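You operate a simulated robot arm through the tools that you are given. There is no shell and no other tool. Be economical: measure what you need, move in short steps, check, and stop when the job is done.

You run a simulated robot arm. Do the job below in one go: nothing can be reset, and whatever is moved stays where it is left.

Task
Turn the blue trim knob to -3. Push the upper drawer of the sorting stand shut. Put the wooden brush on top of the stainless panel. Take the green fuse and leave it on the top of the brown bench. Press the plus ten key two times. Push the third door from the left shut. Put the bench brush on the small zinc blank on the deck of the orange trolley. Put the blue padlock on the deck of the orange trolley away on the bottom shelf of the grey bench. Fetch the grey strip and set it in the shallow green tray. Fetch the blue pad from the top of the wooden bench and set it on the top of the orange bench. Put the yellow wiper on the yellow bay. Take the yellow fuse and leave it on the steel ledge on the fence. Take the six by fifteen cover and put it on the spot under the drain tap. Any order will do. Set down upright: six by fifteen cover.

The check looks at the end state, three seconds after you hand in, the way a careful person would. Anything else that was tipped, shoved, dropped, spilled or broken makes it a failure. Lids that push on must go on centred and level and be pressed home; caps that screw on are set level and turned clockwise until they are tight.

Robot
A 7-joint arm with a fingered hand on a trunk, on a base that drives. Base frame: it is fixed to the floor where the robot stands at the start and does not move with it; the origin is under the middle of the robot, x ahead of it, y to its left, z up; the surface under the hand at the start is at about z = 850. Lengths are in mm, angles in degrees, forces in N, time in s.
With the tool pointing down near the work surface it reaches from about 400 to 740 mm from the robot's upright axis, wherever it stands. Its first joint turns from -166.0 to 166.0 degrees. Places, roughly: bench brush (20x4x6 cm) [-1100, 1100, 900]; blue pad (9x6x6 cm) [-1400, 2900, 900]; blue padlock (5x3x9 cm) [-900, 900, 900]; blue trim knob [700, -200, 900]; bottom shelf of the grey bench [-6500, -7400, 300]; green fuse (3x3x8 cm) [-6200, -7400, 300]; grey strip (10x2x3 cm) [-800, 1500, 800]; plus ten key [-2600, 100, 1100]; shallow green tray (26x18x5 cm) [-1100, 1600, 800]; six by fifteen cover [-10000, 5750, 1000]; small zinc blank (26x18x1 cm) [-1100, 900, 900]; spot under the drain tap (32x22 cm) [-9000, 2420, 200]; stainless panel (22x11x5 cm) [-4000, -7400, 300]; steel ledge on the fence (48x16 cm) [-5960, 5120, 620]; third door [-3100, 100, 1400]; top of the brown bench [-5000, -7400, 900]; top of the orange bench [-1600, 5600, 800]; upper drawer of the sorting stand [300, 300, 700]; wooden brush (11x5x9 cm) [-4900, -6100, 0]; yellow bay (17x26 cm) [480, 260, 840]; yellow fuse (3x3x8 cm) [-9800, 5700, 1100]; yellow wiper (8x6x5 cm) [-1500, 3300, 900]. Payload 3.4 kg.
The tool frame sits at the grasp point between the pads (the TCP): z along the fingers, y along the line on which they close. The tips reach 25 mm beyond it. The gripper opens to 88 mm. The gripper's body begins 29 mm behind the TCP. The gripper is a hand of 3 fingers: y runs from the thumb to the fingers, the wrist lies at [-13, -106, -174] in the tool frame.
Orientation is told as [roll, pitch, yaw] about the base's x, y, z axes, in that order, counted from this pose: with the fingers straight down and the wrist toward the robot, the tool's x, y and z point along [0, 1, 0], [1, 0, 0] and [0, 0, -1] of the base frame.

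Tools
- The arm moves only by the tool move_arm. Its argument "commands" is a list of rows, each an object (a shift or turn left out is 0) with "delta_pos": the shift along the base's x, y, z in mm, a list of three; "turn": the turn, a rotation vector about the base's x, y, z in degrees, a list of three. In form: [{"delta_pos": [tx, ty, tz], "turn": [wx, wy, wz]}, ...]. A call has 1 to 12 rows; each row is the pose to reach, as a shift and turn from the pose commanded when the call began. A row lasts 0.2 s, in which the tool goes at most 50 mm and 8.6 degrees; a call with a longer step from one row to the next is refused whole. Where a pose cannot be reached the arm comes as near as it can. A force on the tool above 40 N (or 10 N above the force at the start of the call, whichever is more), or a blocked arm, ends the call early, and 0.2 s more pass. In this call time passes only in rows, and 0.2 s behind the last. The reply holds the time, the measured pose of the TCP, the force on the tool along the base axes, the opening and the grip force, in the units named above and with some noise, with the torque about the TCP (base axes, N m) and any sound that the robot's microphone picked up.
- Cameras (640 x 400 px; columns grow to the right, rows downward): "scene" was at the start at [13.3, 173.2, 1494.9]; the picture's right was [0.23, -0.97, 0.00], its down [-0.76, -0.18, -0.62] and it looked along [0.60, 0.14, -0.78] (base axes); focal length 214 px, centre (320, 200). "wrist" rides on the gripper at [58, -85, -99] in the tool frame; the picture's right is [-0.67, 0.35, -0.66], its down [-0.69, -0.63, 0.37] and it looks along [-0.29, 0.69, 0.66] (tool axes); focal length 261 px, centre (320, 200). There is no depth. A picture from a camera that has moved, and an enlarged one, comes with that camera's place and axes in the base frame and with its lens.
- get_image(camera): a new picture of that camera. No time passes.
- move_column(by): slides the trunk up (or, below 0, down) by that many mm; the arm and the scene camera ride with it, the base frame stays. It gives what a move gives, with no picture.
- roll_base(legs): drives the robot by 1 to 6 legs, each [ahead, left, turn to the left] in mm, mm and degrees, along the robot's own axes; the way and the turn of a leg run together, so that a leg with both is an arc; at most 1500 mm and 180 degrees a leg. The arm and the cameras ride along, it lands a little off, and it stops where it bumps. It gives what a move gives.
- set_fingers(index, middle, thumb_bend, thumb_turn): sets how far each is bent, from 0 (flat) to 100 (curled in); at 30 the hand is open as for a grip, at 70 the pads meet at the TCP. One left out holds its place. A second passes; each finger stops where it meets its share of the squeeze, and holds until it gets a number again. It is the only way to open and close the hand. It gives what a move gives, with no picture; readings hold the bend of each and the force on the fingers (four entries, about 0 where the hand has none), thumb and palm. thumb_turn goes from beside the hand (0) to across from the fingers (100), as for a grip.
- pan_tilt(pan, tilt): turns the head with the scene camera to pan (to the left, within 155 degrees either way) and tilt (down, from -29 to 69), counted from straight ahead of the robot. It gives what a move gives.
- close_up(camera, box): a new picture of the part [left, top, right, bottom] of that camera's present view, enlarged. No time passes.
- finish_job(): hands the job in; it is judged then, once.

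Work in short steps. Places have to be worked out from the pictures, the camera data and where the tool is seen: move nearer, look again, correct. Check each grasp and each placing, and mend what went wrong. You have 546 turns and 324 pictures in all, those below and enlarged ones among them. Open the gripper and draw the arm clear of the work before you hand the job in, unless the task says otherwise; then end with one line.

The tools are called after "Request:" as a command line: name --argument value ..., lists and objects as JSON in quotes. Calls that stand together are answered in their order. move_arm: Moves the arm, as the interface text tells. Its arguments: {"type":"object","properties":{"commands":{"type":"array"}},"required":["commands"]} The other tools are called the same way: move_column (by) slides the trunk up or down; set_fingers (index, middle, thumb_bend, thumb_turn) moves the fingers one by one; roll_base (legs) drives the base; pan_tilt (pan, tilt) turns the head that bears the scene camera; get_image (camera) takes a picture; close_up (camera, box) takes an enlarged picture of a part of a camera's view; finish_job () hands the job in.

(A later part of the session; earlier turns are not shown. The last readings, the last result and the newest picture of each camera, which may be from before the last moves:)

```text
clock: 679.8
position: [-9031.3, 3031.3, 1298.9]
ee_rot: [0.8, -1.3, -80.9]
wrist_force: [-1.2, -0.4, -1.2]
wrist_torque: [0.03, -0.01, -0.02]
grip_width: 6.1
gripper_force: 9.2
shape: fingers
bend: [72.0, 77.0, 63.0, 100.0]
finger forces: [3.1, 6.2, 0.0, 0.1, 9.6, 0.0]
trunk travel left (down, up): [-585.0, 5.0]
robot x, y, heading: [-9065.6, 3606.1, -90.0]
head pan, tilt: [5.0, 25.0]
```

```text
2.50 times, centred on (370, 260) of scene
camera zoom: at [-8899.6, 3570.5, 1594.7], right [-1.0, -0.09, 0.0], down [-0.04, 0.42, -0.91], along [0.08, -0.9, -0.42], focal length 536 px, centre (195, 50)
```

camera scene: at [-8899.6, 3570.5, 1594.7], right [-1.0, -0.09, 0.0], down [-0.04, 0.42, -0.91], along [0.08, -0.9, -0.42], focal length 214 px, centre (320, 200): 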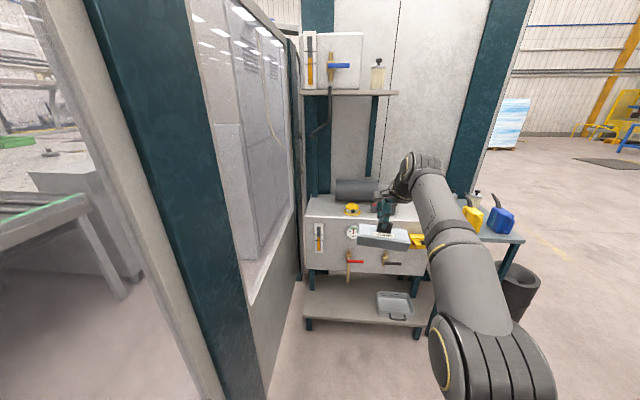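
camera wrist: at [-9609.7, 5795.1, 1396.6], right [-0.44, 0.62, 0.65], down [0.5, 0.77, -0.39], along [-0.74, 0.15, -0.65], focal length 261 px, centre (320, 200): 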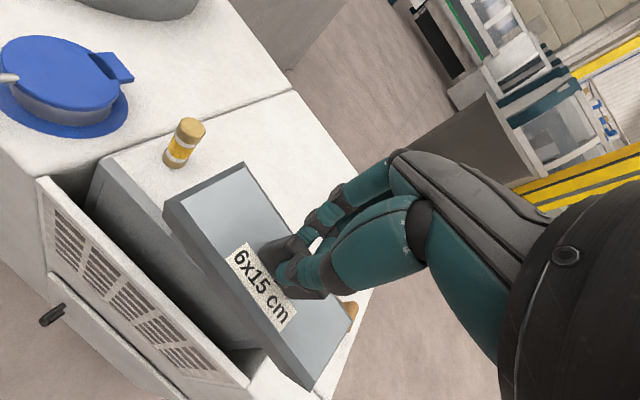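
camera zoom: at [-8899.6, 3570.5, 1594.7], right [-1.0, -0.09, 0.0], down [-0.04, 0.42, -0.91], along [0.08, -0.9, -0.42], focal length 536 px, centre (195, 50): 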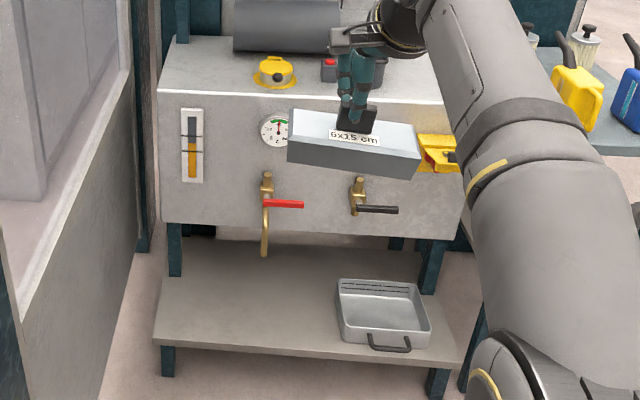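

The red‑handled drain tap has its spout over the left part of the low shelf (z≈200): the spot is around (−9000, 2420). I'll set the cover slightly left of the spout, about x=−8930. First I lower the trunk here in the open.

Request:
move_column --by -400

Request:
move_column --by -180

Request:
move_arm --commands '[{"delta_pos": [0, 10, -40], "turn": [0, 0, -3]}, {"delta_pos": [0, 20, -80], "turn": [0, 0, -6]}, {"delta_pos": [0, 30, -120], "turn": [0, 0, -9]}, {"delta_pos": [0, 40, -160], "turn": [0, 0, -9]}, {"delta_pos": [0, 50, -200], "turn": [0, 0, -9]}, {"delta_pos": [0, 60, -240], "turn": [0, 0, -9]}, {"delta_pos": [0, 60, -275], "turn": [0, 0, -9]}]'

Request:
get_image --camera "scene"

Request:
get_image --camera "wrist"

```text
clock: 683.6
position: [-9032.3, 3031.2, 898.2]
ee_rot: [1.0, -1.3, -80.9]
wrist_force: [0.7, -0.3, -2.1]
wrist_torque: [0.01, 0.03, 0.04]
grip_width: 6.1
gripper_force: 10.0
shape: fingers
bend: [72.0, 77.0, 63.0, 100.0]
finger forces: [3.2, 6.2, 0.0, 0.0, 9.6, 0.0]
trunk travel left (down, up): [-185.0, 405.0]
robot x, y, heading: [-9064.4, 3605.9, -89.7]
head pan, tilt: [5.0, 25.0]
```

```text
clock: 685.6
position: [-9031.6, 3031.6, 717.9]
ee_rot: [0.9, -1.2, -80.8]
wrist_force: [0.3, 0.0, -1.8]
wrist_torque: [-0.01, -0.01, -0.03]
grip_width: 5.8
gripper_force: 9.4
shape: fingers
bend: [72.0, 77.0, 63.0, 100.0]
finger forces: [3.2, 6.2, 0.0, 0.1, 9.6, 0.0]
trunk travel left (down, up): [-5.0, 585.0]
robot x, y, heading: [-9063.9, 3601.7, -90.1]
head pan, tilt: [5.0, 25.0]
```

```text
clock: 687.2
position: [-9033.1, 3094.2, 442.3]
ee_rot: [0.9, -1.4, -89.9]
wrist_force: [0.1, 0.1, -1.6]
wrist_torque: [0.0, 0.01, -0.02]
grip_width: 5.9
gripper_force: 9.2
shape: fingers
bend: [72.0, 77.0, 63.0, 100.0]
finger forces: [3.3, 6.1, 0.0, 0.0, 9.6, 0.0]
trunk travel left (down, up): [-5.0, 585.0]
robot x, y, heading: [-9064.1, 3605.3, -89.7]
head pan, tilt: [5.0, 25.0]
```

```text
101 pictures are left
camera scene: at [-8899.6, 3570.7, 1014.7], right [-1.0, -0.09, 0.0], down [-0.04, 0.42, -0.91], along [0.08, -0.9, -0.42], focal length 214 px, centre (320, 200)
```

scene: 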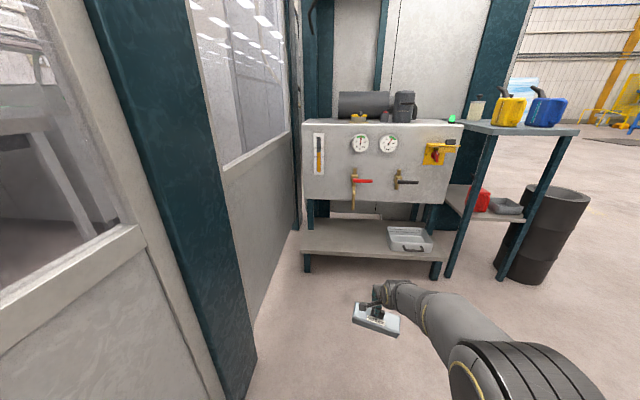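

```text
100 pictures are left
camera wrist: at [-8978.4, 3181.4, 540.4], right [-0.68, -0.33, 0.65], down [-0.68, 0.62, -0.39], along [-0.27, -0.71, -0.65], focal length 261 px, centre (320, 200)
```

wrist: 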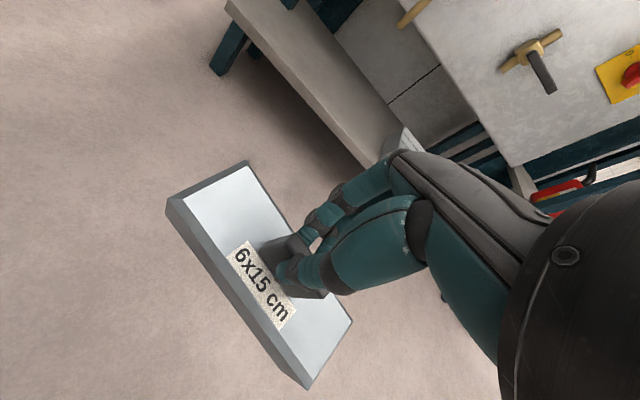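

Request:
close_up --camera "scene" --box '[280, 130, 480, 340]'

```text
1.90 times, centred on (380, 235) of scene
camera zoom: at [-8899.6, 3570.7, 1014.7], right [-1.0, -0.09, 0.0], down [-0.04, 0.42, -0.91], along [0.08, -0.9, -0.42], focal length 408 px, centre (206, 133)
```

zoom: 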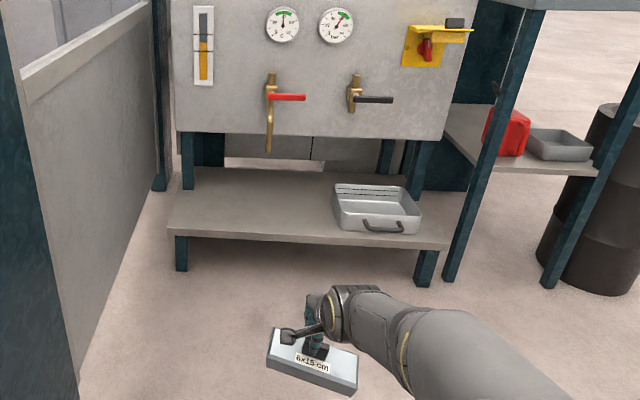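

The spout ends at ≈(−8995, 2421, 427), the shelf is ≈190. I'll set the cover lengthwise (along y) at x≈−8915, left of the spout. I turn the hand −90° here first.

Request:
move_arm --commands '[{"delta_pos": [0, 0, 0], "turn": [0, 0, -8.2]}, {"delta_pos": [0, 0, 0], "turn": [0, 0, -16.4]}, {"delta_pos": [0, 0, 0], "turn": [0, 0, -24.6]}, {"delta_pos": [0, 0, 0], "turn": [0, 0, -32.8]}, {"delta_pos": [0, 0, 0], "turn": [0, 0, -41]}, {"delta_pos": [0, 0, 0], "turn": [0, 0, -49.2]}, {"delta_pos": [0, 0, 0], "turn": [0, 0, -57.4]}, {"delta_pos": [0, 0, 0], "turn": [0, 0, -65.6]}, {"delta_pos": [0, 0, 0], "turn": [0, 0, -73.8]}, {"delta_pos": [0, 0, 0], "turn": [0, 0, -82]}, {"delta_pos": [0, 0, 0], "turn": [0, 0, -89]}]'

Request:
roll_base --legs '[[0, 70, 0], [450, 0, 0]]'

Request:
pan_tilt --pan 0 --tilt 30

Request:
get_image --camera "scene"

Request:
get_image --camera "wrist"

```text
clock: 689.6
position: [-9032.2, 3091.1, 443.0]
ee_rot: [0.9, -1.3, -179.0]
wrist_force: [0.1, -0.1, -1.6]
wrist_torque: [0.01, -0.01, 0.0]
grip_width: 5.9
gripper_force: 9.0
shape: fingers
bend: [72.0, 77.0, 63.0, 100.0]
finger forces: [3.3, 5.7, 0.0, 0.1, 9.3, 0.0]
trunk travel left (down, up): [-5.0, 585.0]
robot x, y, heading: [-9065.1, 3606.7, -90.1]
head pan, tilt: [5.0, 25.0]
```

```text
clock: 692.8
position: [-8949.1, 2657.1, 442.8]
ee_rot: [0.9, -1.3, -177.9]
wrist_force: [-0.2, 0.9, -1.4]
wrist_torque: [-0.01, -0.01, -0.01]
grip_width: 5.7
gripper_force: 9.4
shape: fingers
bend: [72.0, 77.0, 63.0, 100.0]
finger forces: [3.3, 5.9, 0.1, 0.0, 9.4, 0.0]
trunk travel left (down, up): [-5.0, 585.0]
robot x, y, heading: [-8990.1, 3170.1, -88.9]
head pan, tilt: [5.0, 25.0]
```

```text
clock: 693.5
position: [-8949.1, 2657.0, 443.0]
ee_rot: [0.8, -1.3, -177.9]
wrist_force: [0.0, -0.2, -1.5]
wrist_torque: [-0.03, 0.01, 0.01]
grip_width: 5.7
gripper_force: 9.1
shape: fingers
bend: [72.0, 77.0, 63.0, 100.0]
finger forces: [3.3, 5.9, 0.0, 0.0, 9.4, 0.0]
trunk travel left (down, up): [-5.0, 585.0]
robot x, y, heading: [-8993.0, 3170.6, -88.9]
head pan, tilt: [0.0, 30.0]
```

```text
98 pictures are left
camera scene: at [-8832.6, 3139.5, 1006.7], right [-1.0, -0.02, 0.0], down [-0.01, 0.5, -0.87], along [0.02, -0.87, -0.5], focal length 214 px, centre (320, 200)
```

scene: 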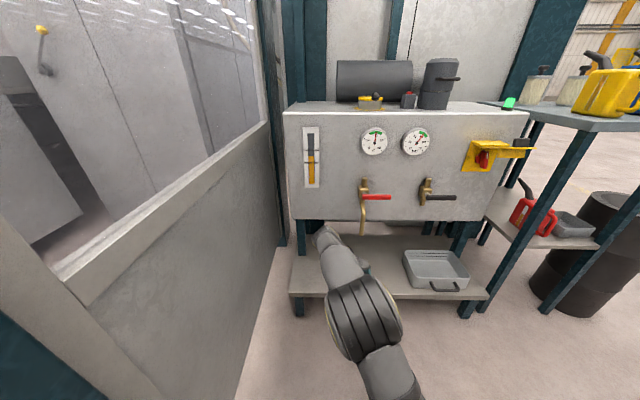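

```text
97 pictures are left
camera wrist: at [-8859.5, 2602.9, 541.5], right [-0.36, 0.67, 0.65], down [0.59, 0.7, -0.39], along [-0.72, 0.25, -0.65], focal length 261 px, centre (320, 200)
```

wrist: 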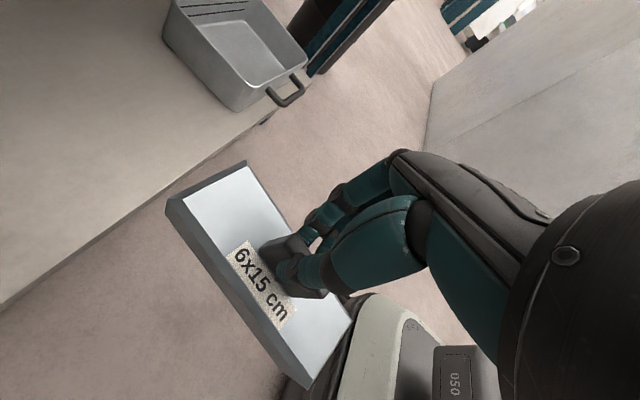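

I shift the hand 35 mm left, lower it to 345, then drive in.

Request:
move_arm --commands '[{"delta_pos": [15, 0, -30]}, {"delta_pos": [30, 0, -65]}, {"delta_pos": [36, 0, -98]}]'

Request:
roll_base --legs '[[150, 0, -1]]'

Request:
get_image --camera "scene"

Request:
get_image --camera "wrist"

```text
clock: 694.3
position: [-8911.4, 2656.5, 344.5]
ee_rot: [0.9, -1.3, -177.9]
wrist_force: [-0.3, -0.4, -0.9]
wrist_torque: [-0.01, 0.01, -0.01]
grip_width: 5.7
gripper_force: 9.2
shape: fingers
bend: [72.0, 77.0, 63.0, 100.0]
finger forces: [3.3, 5.9, 0.0, 0.0, 9.5, 0.1]
trunk travel left (down, up): [-5.0, 585.0]
robot x, y, heading: [-8992.9, 3171.2, -88.8]
head pan, tilt: [0.0, 30.0]
```

```text
clock: 695.7
position: [-8920.2, 2506.5, 344.5]
ee_rot: [0.9, -1.3, -179.1]
wrist_force: [-0.5, -0.5, -1.3]
wrist_torque: [0.02, 0.0, -0.01]
grip_width: 5.6
gripper_force: 9.9
shape: fingers
bend: [72.0, 77.0, 63.0, 100.0]
finger forces: [3.2, 6.0, 0.0, 0.0, 9.4, 0.0]
trunk travel left (down, up): [-5.0, 585.0]
robot x, y, heading: [-8993.7, 3022.5, -90.0]
head pan, tilt: [0.0, 30.0]
```

```text
96 pictures are left
camera scene: at [-8831.8, 2989.0, 1006.7], right [-1.0, 0.0, 0.0], down [0.0, 0.5, -0.87], along [0.0, -0.87, -0.5], focal length 214 px, centre (320, 200)
```

scene: 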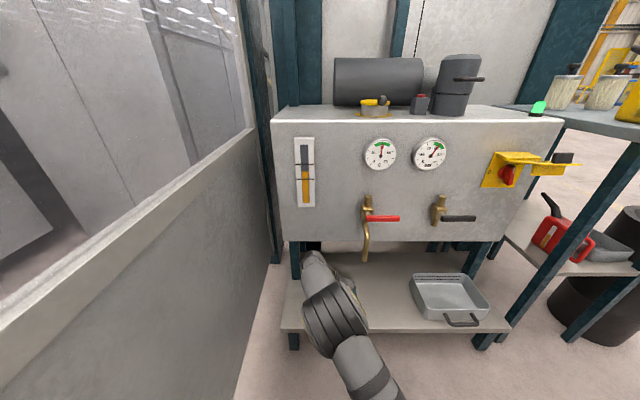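

```text
95 pictures are left
camera wrist: at [-8832.2, 2451.2, 443.0], right [-0.35, 0.67, 0.65], down [0.61, 0.69, -0.39], along [-0.71, 0.26, -0.65], focal length 261 px, centre (320, 200)
```

wrist: 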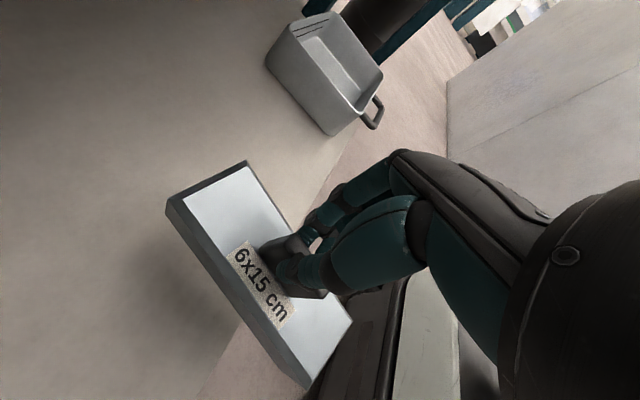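

The tray and spout are clear. I move the last 82 mm in, shifting 12 mm left, then lower.

Request:
move_arm --commands '[{"delta_pos": [13, -25, 0]}, {"delta_pos": [13, -55, 0]}, {"delta_pos": [13, -82, 0]}]'

Request:
get_image --camera "wrist"

Request:
get_image --camera "scene"

```text
clock: 696.5
position: [-8907.2, 2425.8, 342.5]
ee_rot: [0.7, -1.4, -179.0]
wrist_force: [-0.8, 0.5, -1.8]
wrist_torque: [-0.03, 0.03, -0.01]
grip_width: 5.3
gripper_force: 9.8
shape: fingers
bend: [72.0, 77.0, 63.0, 100.0]
finger forces: [3.4, 6.2, 0.0, 0.1, 9.6, 0.1]
trunk travel left (down, up): [-5.0, 585.0]
robot x, y, heading: [-8986.0, 3023.3, -89.9]
head pan, tilt: [0.0, 30.0]
```

```text
94 pictures are left
camera wrist: at [-8819.5, 2369.2, 441.1], right [-0.35, 0.67, 0.65], down [0.61, 0.69, -0.39], along [-0.71, 0.26, -0.65], focal length 261 px, centre (320, 200)
```

wrist: 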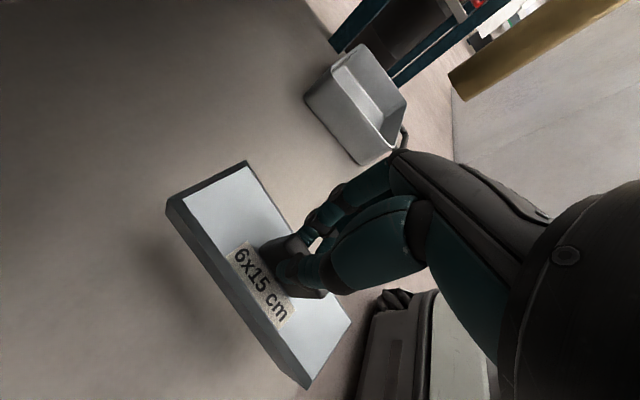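

```text
93 pictures are left
camera scene: at [-8831.7, 2989.1, 1006.7], right [-1.0, 0.0, 0.0], down [0.0, 0.5, -0.87], along [0.0, -0.87, -0.5], focal length 214 px, centre (320, 200)
```

scene: 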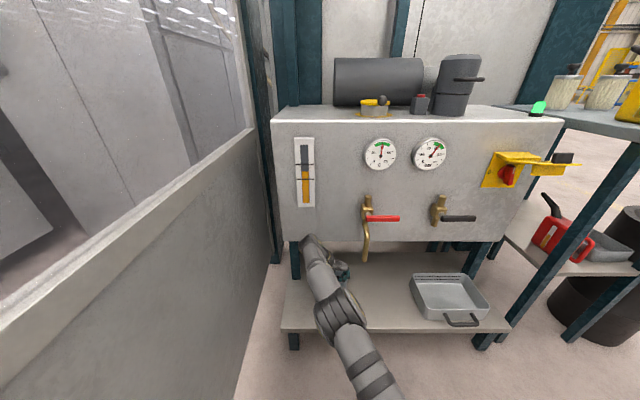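

Clear all round. I lower toward the shelf.

Request:
move_arm --commands '[{"delta_pos": [0, 0, -20]}, {"delta_pos": [0, 0, -32]}, {"delta_pos": [0, 0, -40]}]'

Request:
move_arm --commands '[{"delta_pos": [0, 0, -5]}, {"delta_pos": [0, 0, -10]}, {"delta_pos": [0, 0, -14]}, {"delta_pos": [0, 0, -18]}]'

Request:
get_image --camera "wrist"

```text
clock: 697.3
position: [-8907.3, 2424.4, 302.6]
ee_rot: [1.0, -1.3, -179.0]
wrist_force: [0.1, -0.4, -1.7]
wrist_torque: [0.04, 0.02, -0.01]
grip_width: 5.7
gripper_force: 9.6
shape: fingers
bend: [72.0, 77.0, 63.0, 100.0]
finger forces: [3.3, 6.1, 0.0, 0.0, 9.6, 0.0]
trunk travel left (down, up): [-5.0, 585.0]
robot x, y, heading: [-8987.5, 3024.0, -89.9]
head pan, tilt: [0.0, 30.0]
```

```text
clock: 698.3
position: [-8908.7, 2424.2, 288.5]
ee_rot: [1.1, -1.4, -179.0]
wrist_force: [-3.7, 1.8, 19.2]
wrist_torque: [0.03, -0.11, 0.01]
grip_width: 5.4
gripper_force: 14.1
shape: fingers
bend: [73.0, 78.0, 63.0, 100.0]
finger forces: [6.3, 11.2, 0.1, 0.0, 11.0, 0.1]
trunk travel left (down, up): [-5.0, 585.0]
robot x, y, heading: [-8989.3, 3020.9, -89.9]
head pan, tilt: [0.0, 30.0]
```

```text
92 pictures are left
camera wrist: at [-8820.1, 2368.5, 387.6], right [-0.34, 0.68, 0.65], down [0.61, 0.69, -0.39], along [-0.72, 0.26, -0.65], focal length 261 px, centre (320, 200)
```

wrist: 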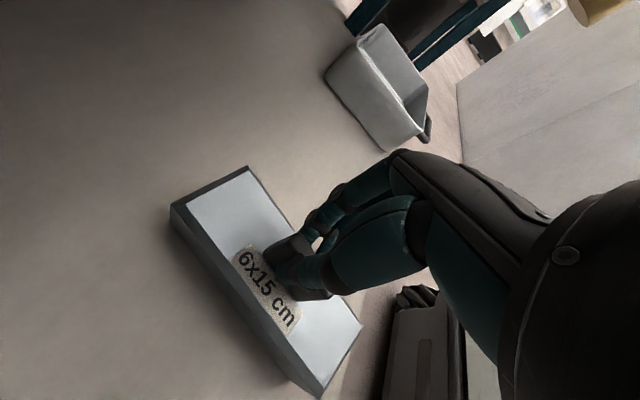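

The cover rests on the shelf. I relieve, release and rise, checking that it stays upright.

Request:
move_arm --commands '[{"delta_pos": [0, 0, 3]}]'

Request:
set_fingers --index 52 --middle 52 --thumb_bend 50

Request:
move_arm --commands '[{"delta_pos": [0, 0, 15]}, {"delta_pos": [0, 0, 40]}, {"delta_pos": [0, 30, 60]}, {"delta_pos": [0, 70, 70]}]'

Request:
get_image --camera "wrist"

```text
clock: 698.7
position: [-8906.6, 2424.8, 289.9]
ee_rot: [0.9, -1.3, -178.9]
wrist_force: [-2.9, -3.0, 10.6]
wrist_torque: [-0.04, -0.01, -0.04]
grip_width: 5.2
gripper_force: 11.7
shape: fingers
bend: [72.0, 77.0, 63.0, 100.0]
finger forces: [5.7, 7.9, 0.0, 0.0, 10.0, 0.1]
trunk travel left (down, up): [-5.0, 585.0]
robot x, y, heading: [-8989.5, 3022.6, -89.9]
head pan, tilt: [0.0, 30.0]
```

```text
clock: 699.7
position: [-8905.4, 2424.1, 287.5]
ee_rot: [1.0, -1.3, -179.0]
wrist_force: [-0.2, 0.3, 0.6]
wrist_torque: [0.02, 0.0, -0.03]
grip_width: 38.7
gripper_force: 0.0
shape: fingers
bend: [52.0, 52.0, 50.0, 100.0]
finger forces: [0.1, 0.0, 0.0, 0.1, 0.0, 0.0]
trunk travel left (down, up): [-5.0, 585.0]
robot x, y, heading: [-8991.0, 3023.2, -90.1]
head pan, tilt: [0.0, 30.0]
```

```text
clock: 700.7
position: [-8906.7, 2497.8, 360.1]
ee_rot: [1.0, -1.3, -179.0]
wrist_force: [-0.6, 0.6, 0.2]
wrist_torque: [0.02, -0.03, 0.01]
grip_width: 38.8
gripper_force: 0.0
shape: fingers
bend: [52.0, 52.0, 50.0, 100.0]
finger forces: [0.0, 0.1, 0.0, 0.1, 0.1, 0.0]
trunk travel left (down, up): [-5.0, 585.0]
robot x, y, heading: [-8989.9, 3023.4, -89.9]
head pan, tilt: [0.0, 30.0]
```

```text
91 pictures are left
camera wrist: at [-8819.5, 2441.4, 459.2], right [-0.35, 0.67, 0.65], down [0.61, 0.69, -0.39], along [-0.71, 0.26, -0.65], focal length 261 px, centre (320, 200)
```

wrist: 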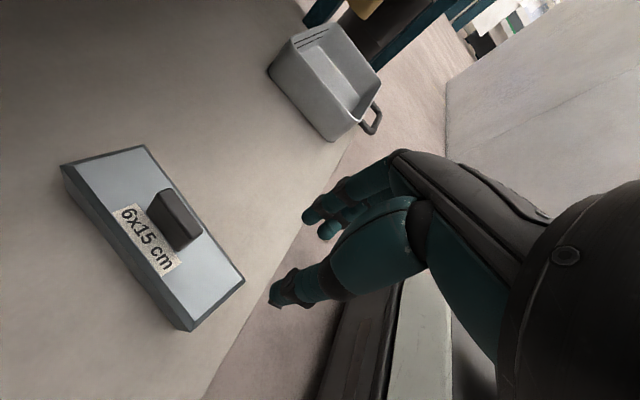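

The cover stands upright. I back out and view the spot from the front.

Request:
roll_base --legs '[[-350, 0, 0]]'

Request:
move_arm --commands '[{"delta_pos": [0, 0, 10], "turn": [0, 0, 8]}, {"delta_pos": [0, 5, 20], "turn": [0, 0, 16]}, {"delta_pos": [0, 10, 30], "turn": [0, 0, 24]}, {"delta_pos": [0, 15, 40], "turn": [0, 0, 32]}, {"delta_pos": [0, 20, 50], "turn": [0, 0, 40]}, {"delta_pos": [0, 25, 60], "turn": [0, 0, 48]}, {"delta_pos": [0, 30, 70], "turn": [0, 0, 56]}, {"delta_pos": [0, 35, 80], "turn": [0, 0, 64]}, {"delta_pos": [0, 40, 90], "turn": [0, 0, 72]}, {"delta_pos": [-10, 45, 100], "turn": [0, 0, 80]}, {"delta_pos": [-20, 50, 110], "turn": [0, 0, 88]}]'

Request:
get_image --camera "scene"

```text
clock: 702.9
position: [-8903.1, 2849.5, 360.9]
ee_rot: [0.8, -1.2, -178.4]
wrist_force: [-0.2, -0.2, 0.3]
wrist_torque: [0.0, -0.01, -0.02]
grip_width: 38.9
gripper_force: 0.0
shape: fingers
bend: [52.0, 52.0, 50.0, 100.0]
finger forces: [0.0, 0.0, 0.0, 0.1, 0.0, 0.0]
trunk travel left (down, up): [-5.0, 585.0]
robot x, y, heading: [-8992.7, 3374.7, -89.4]
head pan, tilt: [0.0, 30.0]
```

```text
clock: 705.3
position: [-8922.3, 2900.6, 469.7]
ee_rot: [1.0, -1.4, -90.4]
wrist_force: [0.2, 0.2, -0.6]
wrist_torque: [0.03, 0.0, -0.03]
grip_width: 38.8
gripper_force: 0.0
shape: fingers
bend: [52.0, 52.0, 50.0, 100.0]
finger forces: [0.1, 0.1, 0.0, 0.1, 0.1, 0.1]
trunk travel left (down, up): [-5.0, 585.0]
robot x, y, heading: [-8989.2, 3371.4, -89.4]
head pan, tilt: [0.0, 30.0]
```

```text
90 pictures are left
camera scene: at [-8833.1, 3342.2, 1006.7], right [-1.0, -0.01, 0.0], down [-0.01, 0.5, -0.87], along [0.01, -0.87, -0.5], focal length 214 px, centre (320, 200)
```

scene: 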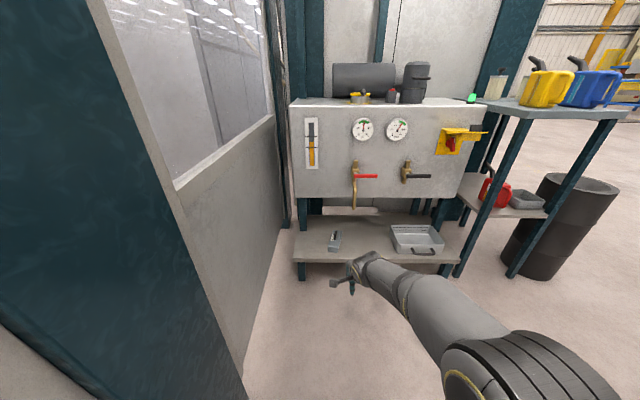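

The cover stands on the spot, just left of the spout. Now the yellow fuse: I raise the trunk and return to the white cabinet.

Request:
move_column --by 400

Request:
move_column --by 180

Request:
roll_base --legs '[[-1200, 0, -0.6], [-1130, 0, 0], [0, 0, -90]]'

Request:
move_arm --commands '[{"delta_pos": [0, 0, 45]}, {"delta_pos": [0, 0, 90]}, {"delta_pos": [0, 0, 135]}, {"delta_pos": [0, 0, 180]}]'

Request:
get_image --camera "scene"

```text
clock: 709.2
position: [-8923.1, 2899.3, 869.4]
ee_rot: [0.9, -1.4, -90.5]
wrist_force: [0.5, 0.3, -0.1]
wrist_torque: [-0.01, -0.02, -0.02]
grip_width: 38.9
gripper_force: 0.1
shape: fingers
bend: [52.0, 52.0, 50.0, 100.0]
finger forces: [0.0, 0.1, 0.0, 0.1, 0.1, 0.0]
trunk travel left (down, up): [-405.0, 185.0]
robot x, y, heading: [-8989.7, 3370.5, -89.4]
head pan, tilt: [0.0, 30.0]
```

```text
clock: 711.2
position: [-8925.8, 2900.4, 1050.5]
ee_rot: [0.9, -1.3, -90.3]
wrist_force: [-0.8, 0.2, 0.2]
wrist_torque: [0.0, 0.0, 0.02]
grip_width: 38.9
gripper_force: 0.1
shape: fingers
bend: [52.0, 52.0, 50.0, 100.0]
finger forces: [0.0, 0.0, 0.1, 0.0, 0.0, 0.0]
trunk travel left (down, up): [-585.0, 5.0]
robot x, y, heading: [-8991.7, 3371.3, -89.5]
head pan, tilt: [0.0, 30.0]
```

```text
clock: 726.4
position: [-9465.4, 5638.4, 1049.9]
ee_rot: [0.9, -1.4, -178.5]
wrist_force: [0.8, -0.5, 0.3]
wrist_torque: [0.06, 0.01, 0.03]
grip_width: 39.0
gripper_force: 0.1
shape: fingers
bend: [52.0, 52.0, 50.0, 100.0]
finger forces: [0.1, 0.0, 0.0, 0.0, 0.0, 0.0]
trunk travel left (down, up): [-585.0, 5.0]
robot x, y, heading: [-8994.4, 5721.6, -177.4]
head pan, tilt: [0.0, 30.0]
```

```text
clock: 727.4
position: [-9467.6, 5638.5, 1229.7]
ee_rot: [0.9, -1.3, -178.5]
wrist_force: [-0.4, -1.1, -0.3]
wrist_torque: [0.0, 0.03, 0.0]
grip_width: 38.9
gripper_force: 0.1
shape: fingers
bend: [52.0, 52.0, 50.0, 100.0]
finger forces: [0.0, 0.1, 0.0, 0.0, 0.1, 0.0]
trunk travel left (down, up): [-585.0, 5.0]
robot x, y, heading: [-8994.5, 5718.6, -177.6]
head pan, tilt: [0.0, 30.0]
```

```text
89 pictures are left
camera scene: at [-9018.6, 5560.2, 1586.7], right [-0.04, 1.0, 0.0], down [0.5, 0.02, -0.87], along [-0.87, -0.04, -0.5], focal length 214 px, centre (320, 200)
```

scene: 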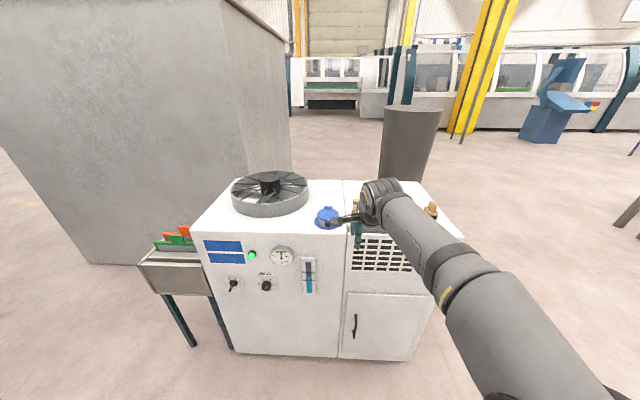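

I drive ahead so that the fuse is at a comfortable reach, then look with the wrist camera.

Request:
roll_base --legs '[[320, 0, -2]]'

Request:
set_fingers --index 42 --middle 42 --thumb_bend 42

Request:
get_image --camera "wrist"

Request:
get_image --camera "scene"

```text
clock: 729.6
position: [-9797.9, 5651.6, 1229.0]
ee_rot: [1.0, -1.3, 179.2]
wrist_force: [-0.5, 1.2, 0.3]
wrist_torque: [0.02, 0.02, -0.04]
grip_width: 38.8
gripper_force: 0.1
shape: fingers
bend: [52.0, 52.0, 50.0, 100.0]
finger forces: [0.1, 0.0, 0.0, 0.1, 0.0, 0.0]
trunk travel left (down, up): [-585.0, 5.0]
robot x, y, heading: [-9319.6, 5713.0, -179.8]
head pan, tilt: [0.0, 30.0]
```

```text
clock: 730.6
position: [-9797.0, 5652.2, 1228.6]
ee_rot: [1.0, -1.3, 179.2]
wrist_force: [1.2, -0.7, -0.1]
wrist_torque: [0.0, -0.03, 0.01]
grip_width: 58.6
gripper_force: 0.1
shape: fingers
bend: [42.0, 42.0, 42.0, 99.0]
finger forces: [0.1, 0.0, 0.0, 0.0, 0.0, 0.0]
trunk travel left (down, up): [-585.0, 5.0]
robot x, y, heading: [-9322.6, 5714.1, -179.7]
head pan, tilt: [0.0, 30.0]
```

```text
88 pictures are left
camera wrist: at [-9710.8, 5592.7, 1327.2], right [-0.32, 0.68, 0.65], down [0.63, 0.67, -0.39], along [-0.71, 0.29, -0.65], focal length 261 px, centre (320, 200)
```

wrist: 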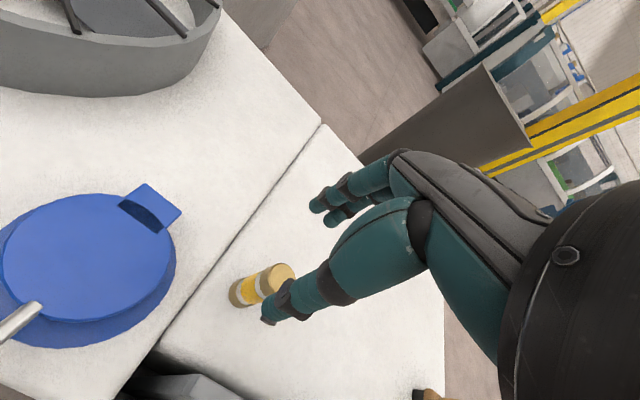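

```text
87 pictures are left
camera scene: at [-9351.4, 5553.7, 1586.7], right [0.0, 1.0, 0.0], down [0.5, 0.0, -0.87], along [-0.87, 0.0, -0.5], focal length 214 px, centre (320, 200)
```

scene: 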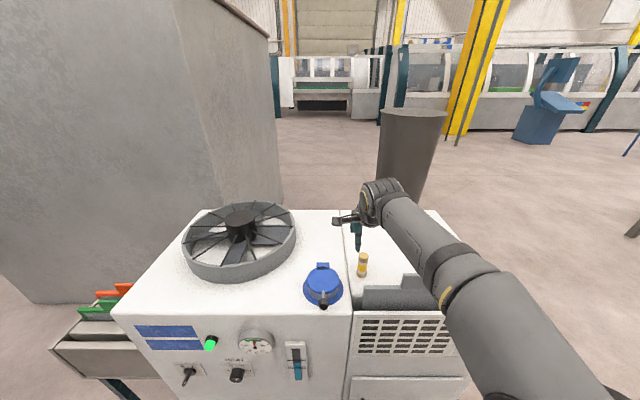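

Fuse top at ≈(−9828, 5684, 1118). I move above it and check.

Request:
move_arm --commands '[{"delta_pos": [-15, 16, -20], "turn": [-0.5, 0.5, 0]}, {"delta_pos": [-31, 32, -45], "turn": [-1, 1.3, 0]}, {"delta_pos": [-31, 32, -72], "turn": [-1, 1.3, 0]}]'

Request:
get_image --camera "wrist"

Request:
close_up --camera "scene" --box '[310, 200, 430, 300]'

```text
clock: 731.4
position: [-9825.8, 5684.2, 1157.1]
ee_rot: [1.9, -2.8, 179.2]
wrist_force: [0.7, 0.1, -0.4]
wrist_torque: [-0.01, 0.02, -0.02]
grip_width: 58.8
gripper_force: 0.1
shape: fingers
bend: [42.0, 42.0, 42.0, 99.0]
finger forces: [0.1, 0.0, 0.0, 0.1, 0.0, 0.0]
trunk travel left (down, up): [-585.0, 5.0]
robot x, y, heading: [-9322.7, 5712.8, -179.9]
head pan, tilt: [0.0, 30.0]
```

```text
86 pictures are left
camera wrist: at [-9738.2, 5627.1, 1255.3], right [-0.31, 0.7, 0.65], down [0.62, 0.66, -0.42], along [-0.72, 0.27, -0.64], focal length 261 px, centre (320, 200)
```

wrist: 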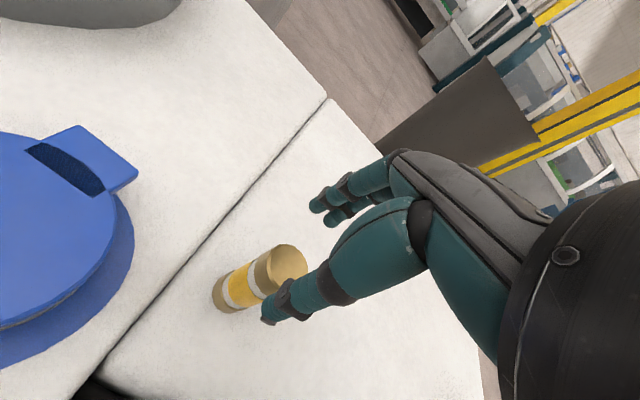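

```text
4.00 times, centred on (370, 250) of scene
camera zoom: at [-9351.4, 5553.6, 1586.7], right [0.0, 1.0, 0.0], down [0.5, 0.0, -0.87], along [-0.87, 0.0, -0.5], focal length 858 px, centre (120, 0)
```

zoom: 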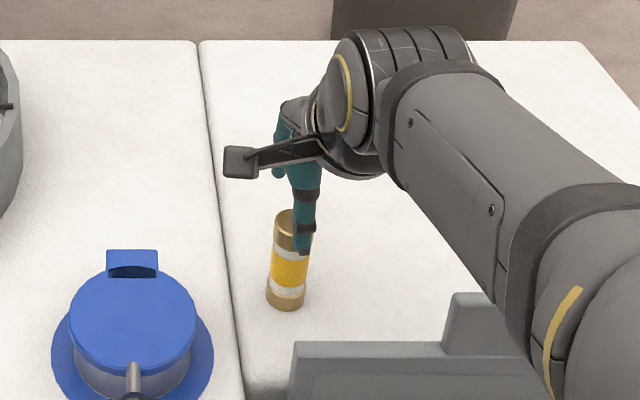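

The scene view shows the fuse ~9 mm to −y of the fingers (same bias as before). I correct that and level the tool, then descend.

Request:
move_arm --commands '[{"delta_pos": [-1, -9, 0], "turn": [2, -2.8, 0]}, {"delta_pos": [-1, -9, -25], "turn": [2, -2.8, 0]}, {"delta_pos": [-1, -9, -50], "turn": [2, -2.8, 0]}]'

Request:
set_fingers --index 66 --middle 66 --thumb_bend 65

Request:
close_up --camera "wrist" --box '[140, 140, 400, 360]'

```text
clock: 732.2
position: [-9831.0, 5675.7, 1104.5]
ee_rot: [-0.1, 0.1, 179.2]
wrist_force: [0.6, -0.7, -0.1]
wrist_torque: [-0.02, 0.01, 0.02]
grip_width: 59.0
gripper_force: 0.3
shape: fingers
bend: [42.0, 42.0, 42.0, 99.0]
finger forces: [0.1, 0.0, 0.0, 0.0, 0.2, 0.1]
trunk travel left (down, up): [-585.0, 5.0]
robot x, y, heading: [-9318.3, 5715.3, -179.7]
head pan, tilt: [0.0, 30.0]
```

```text
clock: 733.2
position: [-9830.9, 5675.5, 1104.9]
ee_rot: [-0.1, 0.0, 179.3]
wrist_force: [-1.3, -1.3, 1.3]
wrist_torque: [0.02, 0.02, -0.02]
grip_width: 13.4
gripper_force: 2.8
shape: fingers
bend: [66.0, 62.0, 61.0, 100.0]
finger forces: [0.0, 3.4, 0.1, 0.0, 3.2, 0.0]
trunk travel left (down, up): [-585.0, 5.0]
robot x, y, heading: [-9323.5, 5714.2, -180.0]
head pan, tilt: [0.0, 30.0]
```

```text
1.82 times, centred on (270, 250) of wrist
camera zoom: at [-9747.2, 5614.9, 1204.7], right [-0.34, 0.67, 0.66], down [0.64, 0.68, -0.36], along [-0.69, 0.3, -0.66], focal length 474 px, centre (411, 109)
```

zoom: 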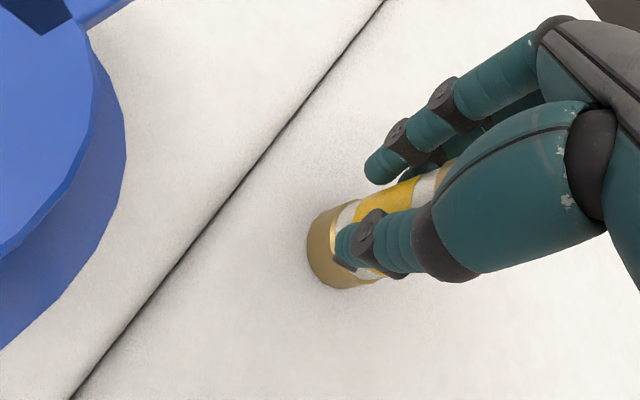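

Now slightly too far; I reopen, shift +5 mm and close.

Request:
set_fingers --index 48 --middle 48 --thumb_bend 48

Request:
move_arm --commands '[{"delta_pos": [0, 5, 0]}]'

Request:
set_fingers --index 68 --middle 68 --thumb_bend 66

```text
clock: 734.2
position: [-9830.1, 5675.7, 1105.4]
ee_rot: [0.0, 0.1, 179.2]
wrist_force: [-0.2, -0.1, 0.3]
wrist_torque: [0.03, -0.03, 0.02]
grip_width: 45.5
gripper_force: 0.1
shape: fingers
bend: [48.0, 48.0, 48.0, 100.0]
finger forces: [0.1, 0.0, 0.0, 0.0, 0.1, 0.0]
trunk travel left (down, up): [-585.0, 5.0]
robot x, y, heading: [-9322.2, 5715.5, -180.0]
head pan, tilt: [0.0, 30.0]
```

```text
clock: 734.6
position: [-9830.1, 5680.7, 1106.1]
ee_rot: [-0.2, 0.0, 179.2]
wrist_force: [0.6, -0.7, -0.5]
wrist_torque: [0.0, -0.02, -0.01]
grip_width: 45.3
gripper_force: 0.0
shape: fingers
bend: [48.0, 48.0, 48.0, 100.0]
finger forces: [0.0, 0.0, 0.1, 0.0, 0.0, 0.0]
trunk travel left (down, up): [-585.0, 5.0]
robot x, y, heading: [-9322.1, 5713.7, -179.9]
head pan, tilt: [0.0, 30.0]
```

```text
clock: 735.6
position: [-9829.7, 5681.0, 1105.8]
ee_rot: [-0.1, 0.1, 179.2]
wrist_force: [0.8, 0.9, -0.7]
wrist_torque: [0.02, 0.02, 0.04]
grip_width: 16.2
gripper_force: 6.1
shape: fingers
bend: [65.0, 62.0, 60.0, 100.0]
finger forces: [1.5, 4.7, 0.0, 0.0, 5.7, 0.0]
trunk travel left (down, up): [-585.0, 5.0]
robot x, y, heading: [-9318.5, 5714.7, -179.8]
head pan, tilt: [0.0, 30.0]
```

Both fingers hold. I firm the grip, lift well above the filter tab and check.

Request:
set_fingers --index 74 --middle 72 --thumb_bend 70

Request:
move_arm --commands '[{"delta_pos": [0, 0, 30]}, {"delta_pos": [0, 0, 75]}, {"delta_pos": [0, 0, 120]}, {"delta_pos": [0, 0, 150]}]'

Request:
get_image --camera "wrist"

Request:
get_image --camera "scene"

```text
clock: 736.6
position: [-9830.5, 5680.4, 1105.2]
ee_rot: [-0.1, 0.0, 179.1]
wrist_force: [-0.5, -1.1, -0.7]
wrist_torque: [0.03, 0.03, -0.01]
grip_width: 14.5
gripper_force: 10.4
shape: fingers
bend: [73.0, 64.0, 58.0, 100.0]
finger forces: [4.6, 6.6, 0.0, 0.0, 9.9, 0.0]
trunk travel left (down, up): [-585.0, 5.0]
robot x, y, heading: [-9319.0, 5713.6, -179.9]
head pan, tilt: [0.0, 30.0]
```

```text
clock: 737.6
position: [-9829.1, 5683.1, 1258.9]
ee_rot: [-0.1, 0.2, 179.1]
wrist_force: [-0.1, -0.1, 0.2]
wrist_torque: [0.01, 0.0, -0.01]
grip_width: 13.9
gripper_force: 9.9
shape: fingers
bend: [73.0, 64.0, 58.0, 100.0]
finger forces: [4.0, 6.0, 0.0, 0.0, 9.1, 0.0]
trunk travel left (down, up): [-585.0, 5.0]
robot x, y, heading: [-9321.6, 5716.2, -180.0]
head pan, tilt: [0.0, 30.0]
```

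```text
83 pictures are left
camera wrist: at [-9746.0, 5624.2, 1358.8], right [-0.34, 0.67, 0.66], down [0.64, 0.68, -0.36], along [-0.69, 0.3, -0.66], focal length 261 px, centre (320, 200)
```

wrist: 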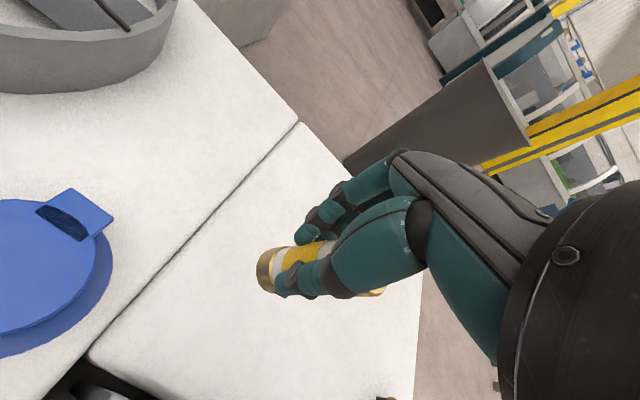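

```text
82 pictures are left
camera scene: at [-9351.4, 5553.7, 1586.7], right [0.0, 1.0, 0.0], down [0.5, 0.0, -0.87], along [-0.87, 0.0, -0.5], focal length 214 px, centre (320, 200)
```

scene: 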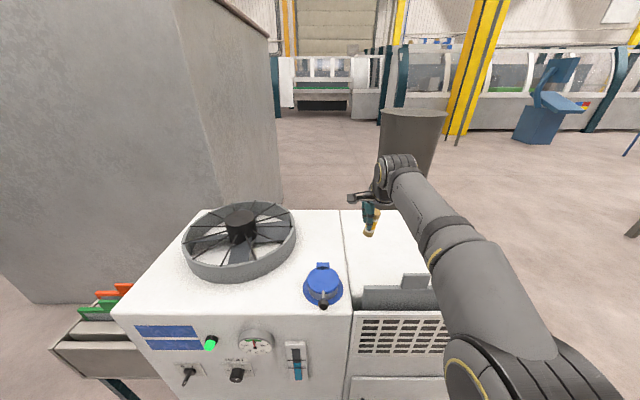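

Request:
close_up --camera "scene" --box '[330, 150, 440, 320]'

```text
2.35 times, centred on (385, 235) of scene
camera zoom: at [-9351.4, 5553.7, 1586.7], right [0.0, 1.0, 0.0], down [0.5, 0.0, -0.87], along [-0.87, 0.0, -0.5], focal length 505 px, centre (167, 118)
```

zoom: 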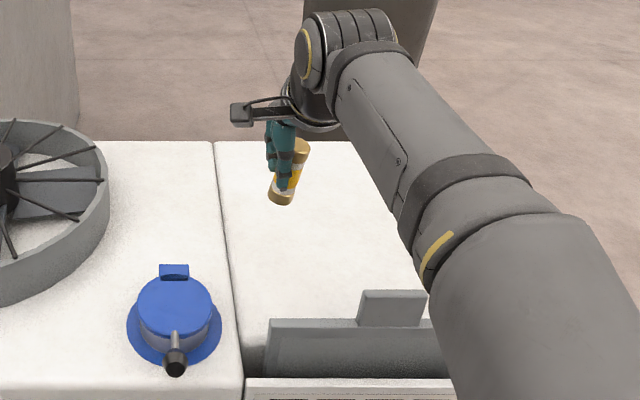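

The fuse hangs tilted ~19° in the grip; I'll compensate at placing. I drive back east to the fence ledge.

Request:
roll_base --legs '[[-1400, -220, 0], [-1450, 0, 0], [-480, 0, 0], [0, 0, 90]]'

Request:
pan_tilt --pan 0 --tilt 35

Request:
get_image --camera "scene"

```text
clock: 757.5
position: [-5990.8, 5438.7, 1258.2]
ee_rot: [0.0, 0.1, -89.8]
wrist_force: [-0.3, 0.2, 0.1]
wrist_torque: [0.01, 0.06, -0.01]
grip_width: 13.4
gripper_force: 8.5
shape: fingers
bend: [73.0, 64.0, 58.0, 100.0]
finger forces: [4.1, 5.8, 0.0, 0.0, 8.4, 0.0]
trunk travel left (down, up): [-585.0, 5.0]
robot x, y, heading: [-6031.6, 5948.3, -88.9]
head pan, tilt: [0.0, 30.0]
```

```text
clock: 758.2
position: [-5990.4, 5439.5, 1258.1]
ee_rot: [-0.1, 0.1, -89.8]
wrist_force: [0.1, -0.3, -0.4]
wrist_torque: [0.01, -0.02, -0.02]
grip_width: 13.4
gripper_force: 9.5
shape: fingers
bend: [73.0, 64.0, 58.0, 100.0]
finger forces: [4.1, 5.7, 0.0, 0.0, 8.5, 0.1]
trunk travel left (down, up): [-585.0, 5.0]
robot x, y, heading: [-6025.7, 5945.7, -88.9]
head pan, tilt: [0.0, 35.0]
```

```text
80 pictures are left
camera scene: at [-5870.4, 5919.7, 1578.9], right [-1.0, -0.02, 0.0], down [-0.01, 0.57, -0.82], along [0.02, -0.82, -0.57], focal length 214 px, centre (320, 200)
```

scene: 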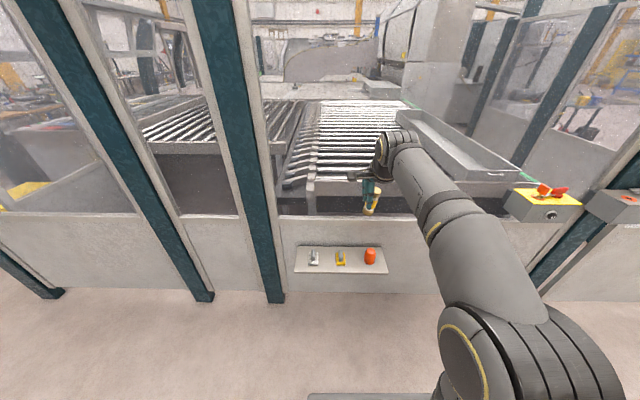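

Request:
close_up --camera "scene" --box '[260, 170, 420, 290]'

```text
3.33 times, centred on (340, 230) of scene
camera zoom: at [-5870.4, 5919.7, 1578.9], right [-1.0, -0.02, 0.0], down [-0.01, 0.57, -0.82], along [0.02, -0.82, -0.57], focal length 715 px, centre (253, 100)
```

zoom: 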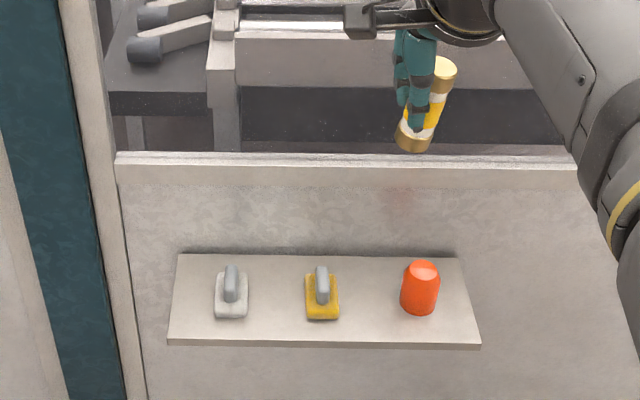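

The ledge (z≈620) has a free gap between the yellow and orange items at x≈−6045. The fuse leans top toward −x by ~17°, so I'll turn the hand +17° about y. First move nearer and lower the trunk.

Request:
roll_base --legs '[[80, -50, -1]]'

Request:
move_column --by -400

Request:
move_arm --commands '[{"delta_pos": [0, 0, 0], "turn": [0, 6, 0]}, {"delta_pos": [0, 0, 0], "turn": [0, 12, 0]}, {"delta_pos": [0, 0, 0], "turn": [0, 17, 0]}]'

Request:
get_image --camera "scene"

Request:
get_image --camera "wrist"

```text
clock: 759.3
position: [-6052.0, 5358.2, 1258.7]
ee_rot: [-0.1, 0.2, -91.0]
wrist_force: [-0.7, 0.4, -1.6]
wrist_torque: [-0.02, 0.01, 0.01]
grip_width: 13.0
gripper_force: 9.3
shape: fingers
bend: [73.0, 64.0, 58.0, 100.0]
finger forces: [4.2, 5.6, 0.1, 0.0, 8.5, 0.0]
trunk travel left (down, up): [-585.0, 5.0]
robot x, y, heading: [-6077.8, 5867.5, -89.9]
head pan, tilt: [0.0, 35.0]
```

```text
clock: 763.1
position: [-6052.4, 5359.3, 858.3]
ee_rot: [0.0, 0.3, -91.0]
wrist_force: [-0.4, 0.1, -1.1]
wrist_torque: [0.01, -0.03, -0.01]
grip_width: 13.0
gripper_force: 9.5
shape: fingers
bend: [73.0, 64.0, 58.0, 100.0]
finger forces: [4.1, 5.7, 0.1, 0.1, 8.4, 0.0]
trunk travel left (down, up): [-185.0, 405.0]
robot x, y, heading: [-6080.3, 5869.6, -90.2]
head pan, tilt: [0.0, 35.0]
```

```text
clock: 763.9
position: [-6051.6, 5359.7, 858.1]
ee_rot: [-17.2, 0.0, -90.9]
wrist_force: [0.1, -0.3, -1.0]
wrist_torque: [-0.02, 0.0, 0.03]
grip_width: 12.9
gripper_force: 9.1
shape: fingers
bend: [73.0, 64.0, 58.0, 100.0]
finger forces: [4.0, 5.7, 0.0, 0.1, 8.6, 0.0]
trunk travel left (down, up): [-185.0, 405.0]
robot x, y, heading: [-6077.4, 5864.6, -90.1]
head pan, tilt: [0.0, 35.0]
```

```text
78 pictures are left
camera scene: at [-5922.6, 5838.1, 1178.9], right [-1.0, 0.0, 0.0], down [0.0, 0.57, -0.82], along [0.0, -0.82, -0.57], focal length 214 px, centre (320, 200)
```

scene: 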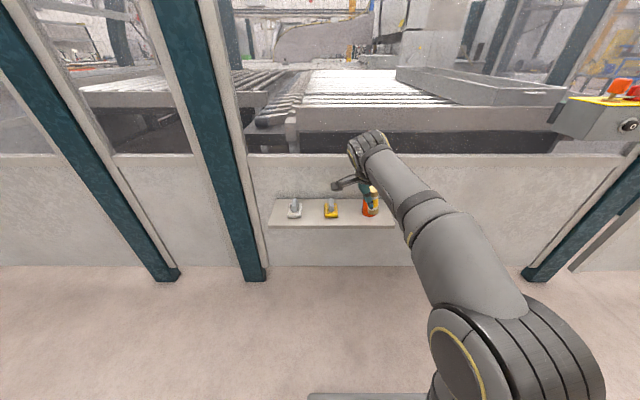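

```text
77 pictures are left
camera wrist: at [-5966.1, 5443.0, 935.9], right [-0.45, -0.34, 0.83], down [-0.75, 0.64, -0.15], along [-0.48, -0.69, -0.55], focal length 261 px, centre (320, 200)
```

wrist: 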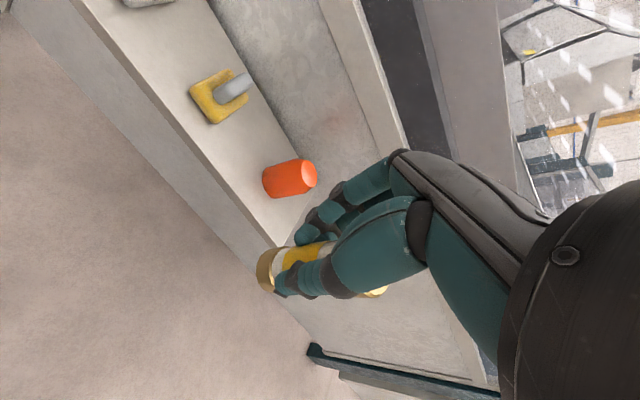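

Request:
close_up --camera "scene" --box '[320, 130, 420, 230]'

```text
4.00 times, centred on (370, 180) of scene
camera zoom: at [-5922.6, 5838.1, 1178.9], right [-1.0, 0.0, 0.0], down [0.0, 0.57, -0.82], along [0.0, -0.82, -0.57], focal length 858 px, centre (120, 280)
```

zoom: 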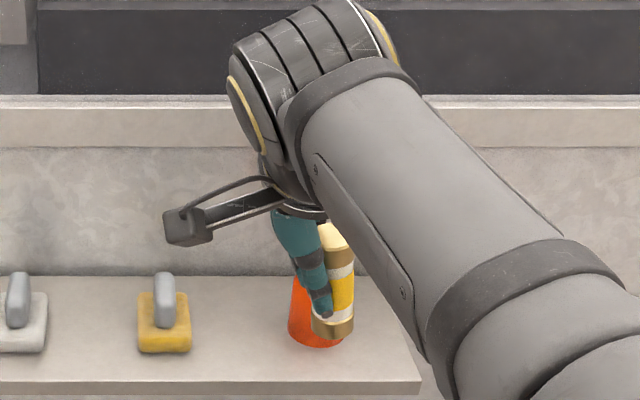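

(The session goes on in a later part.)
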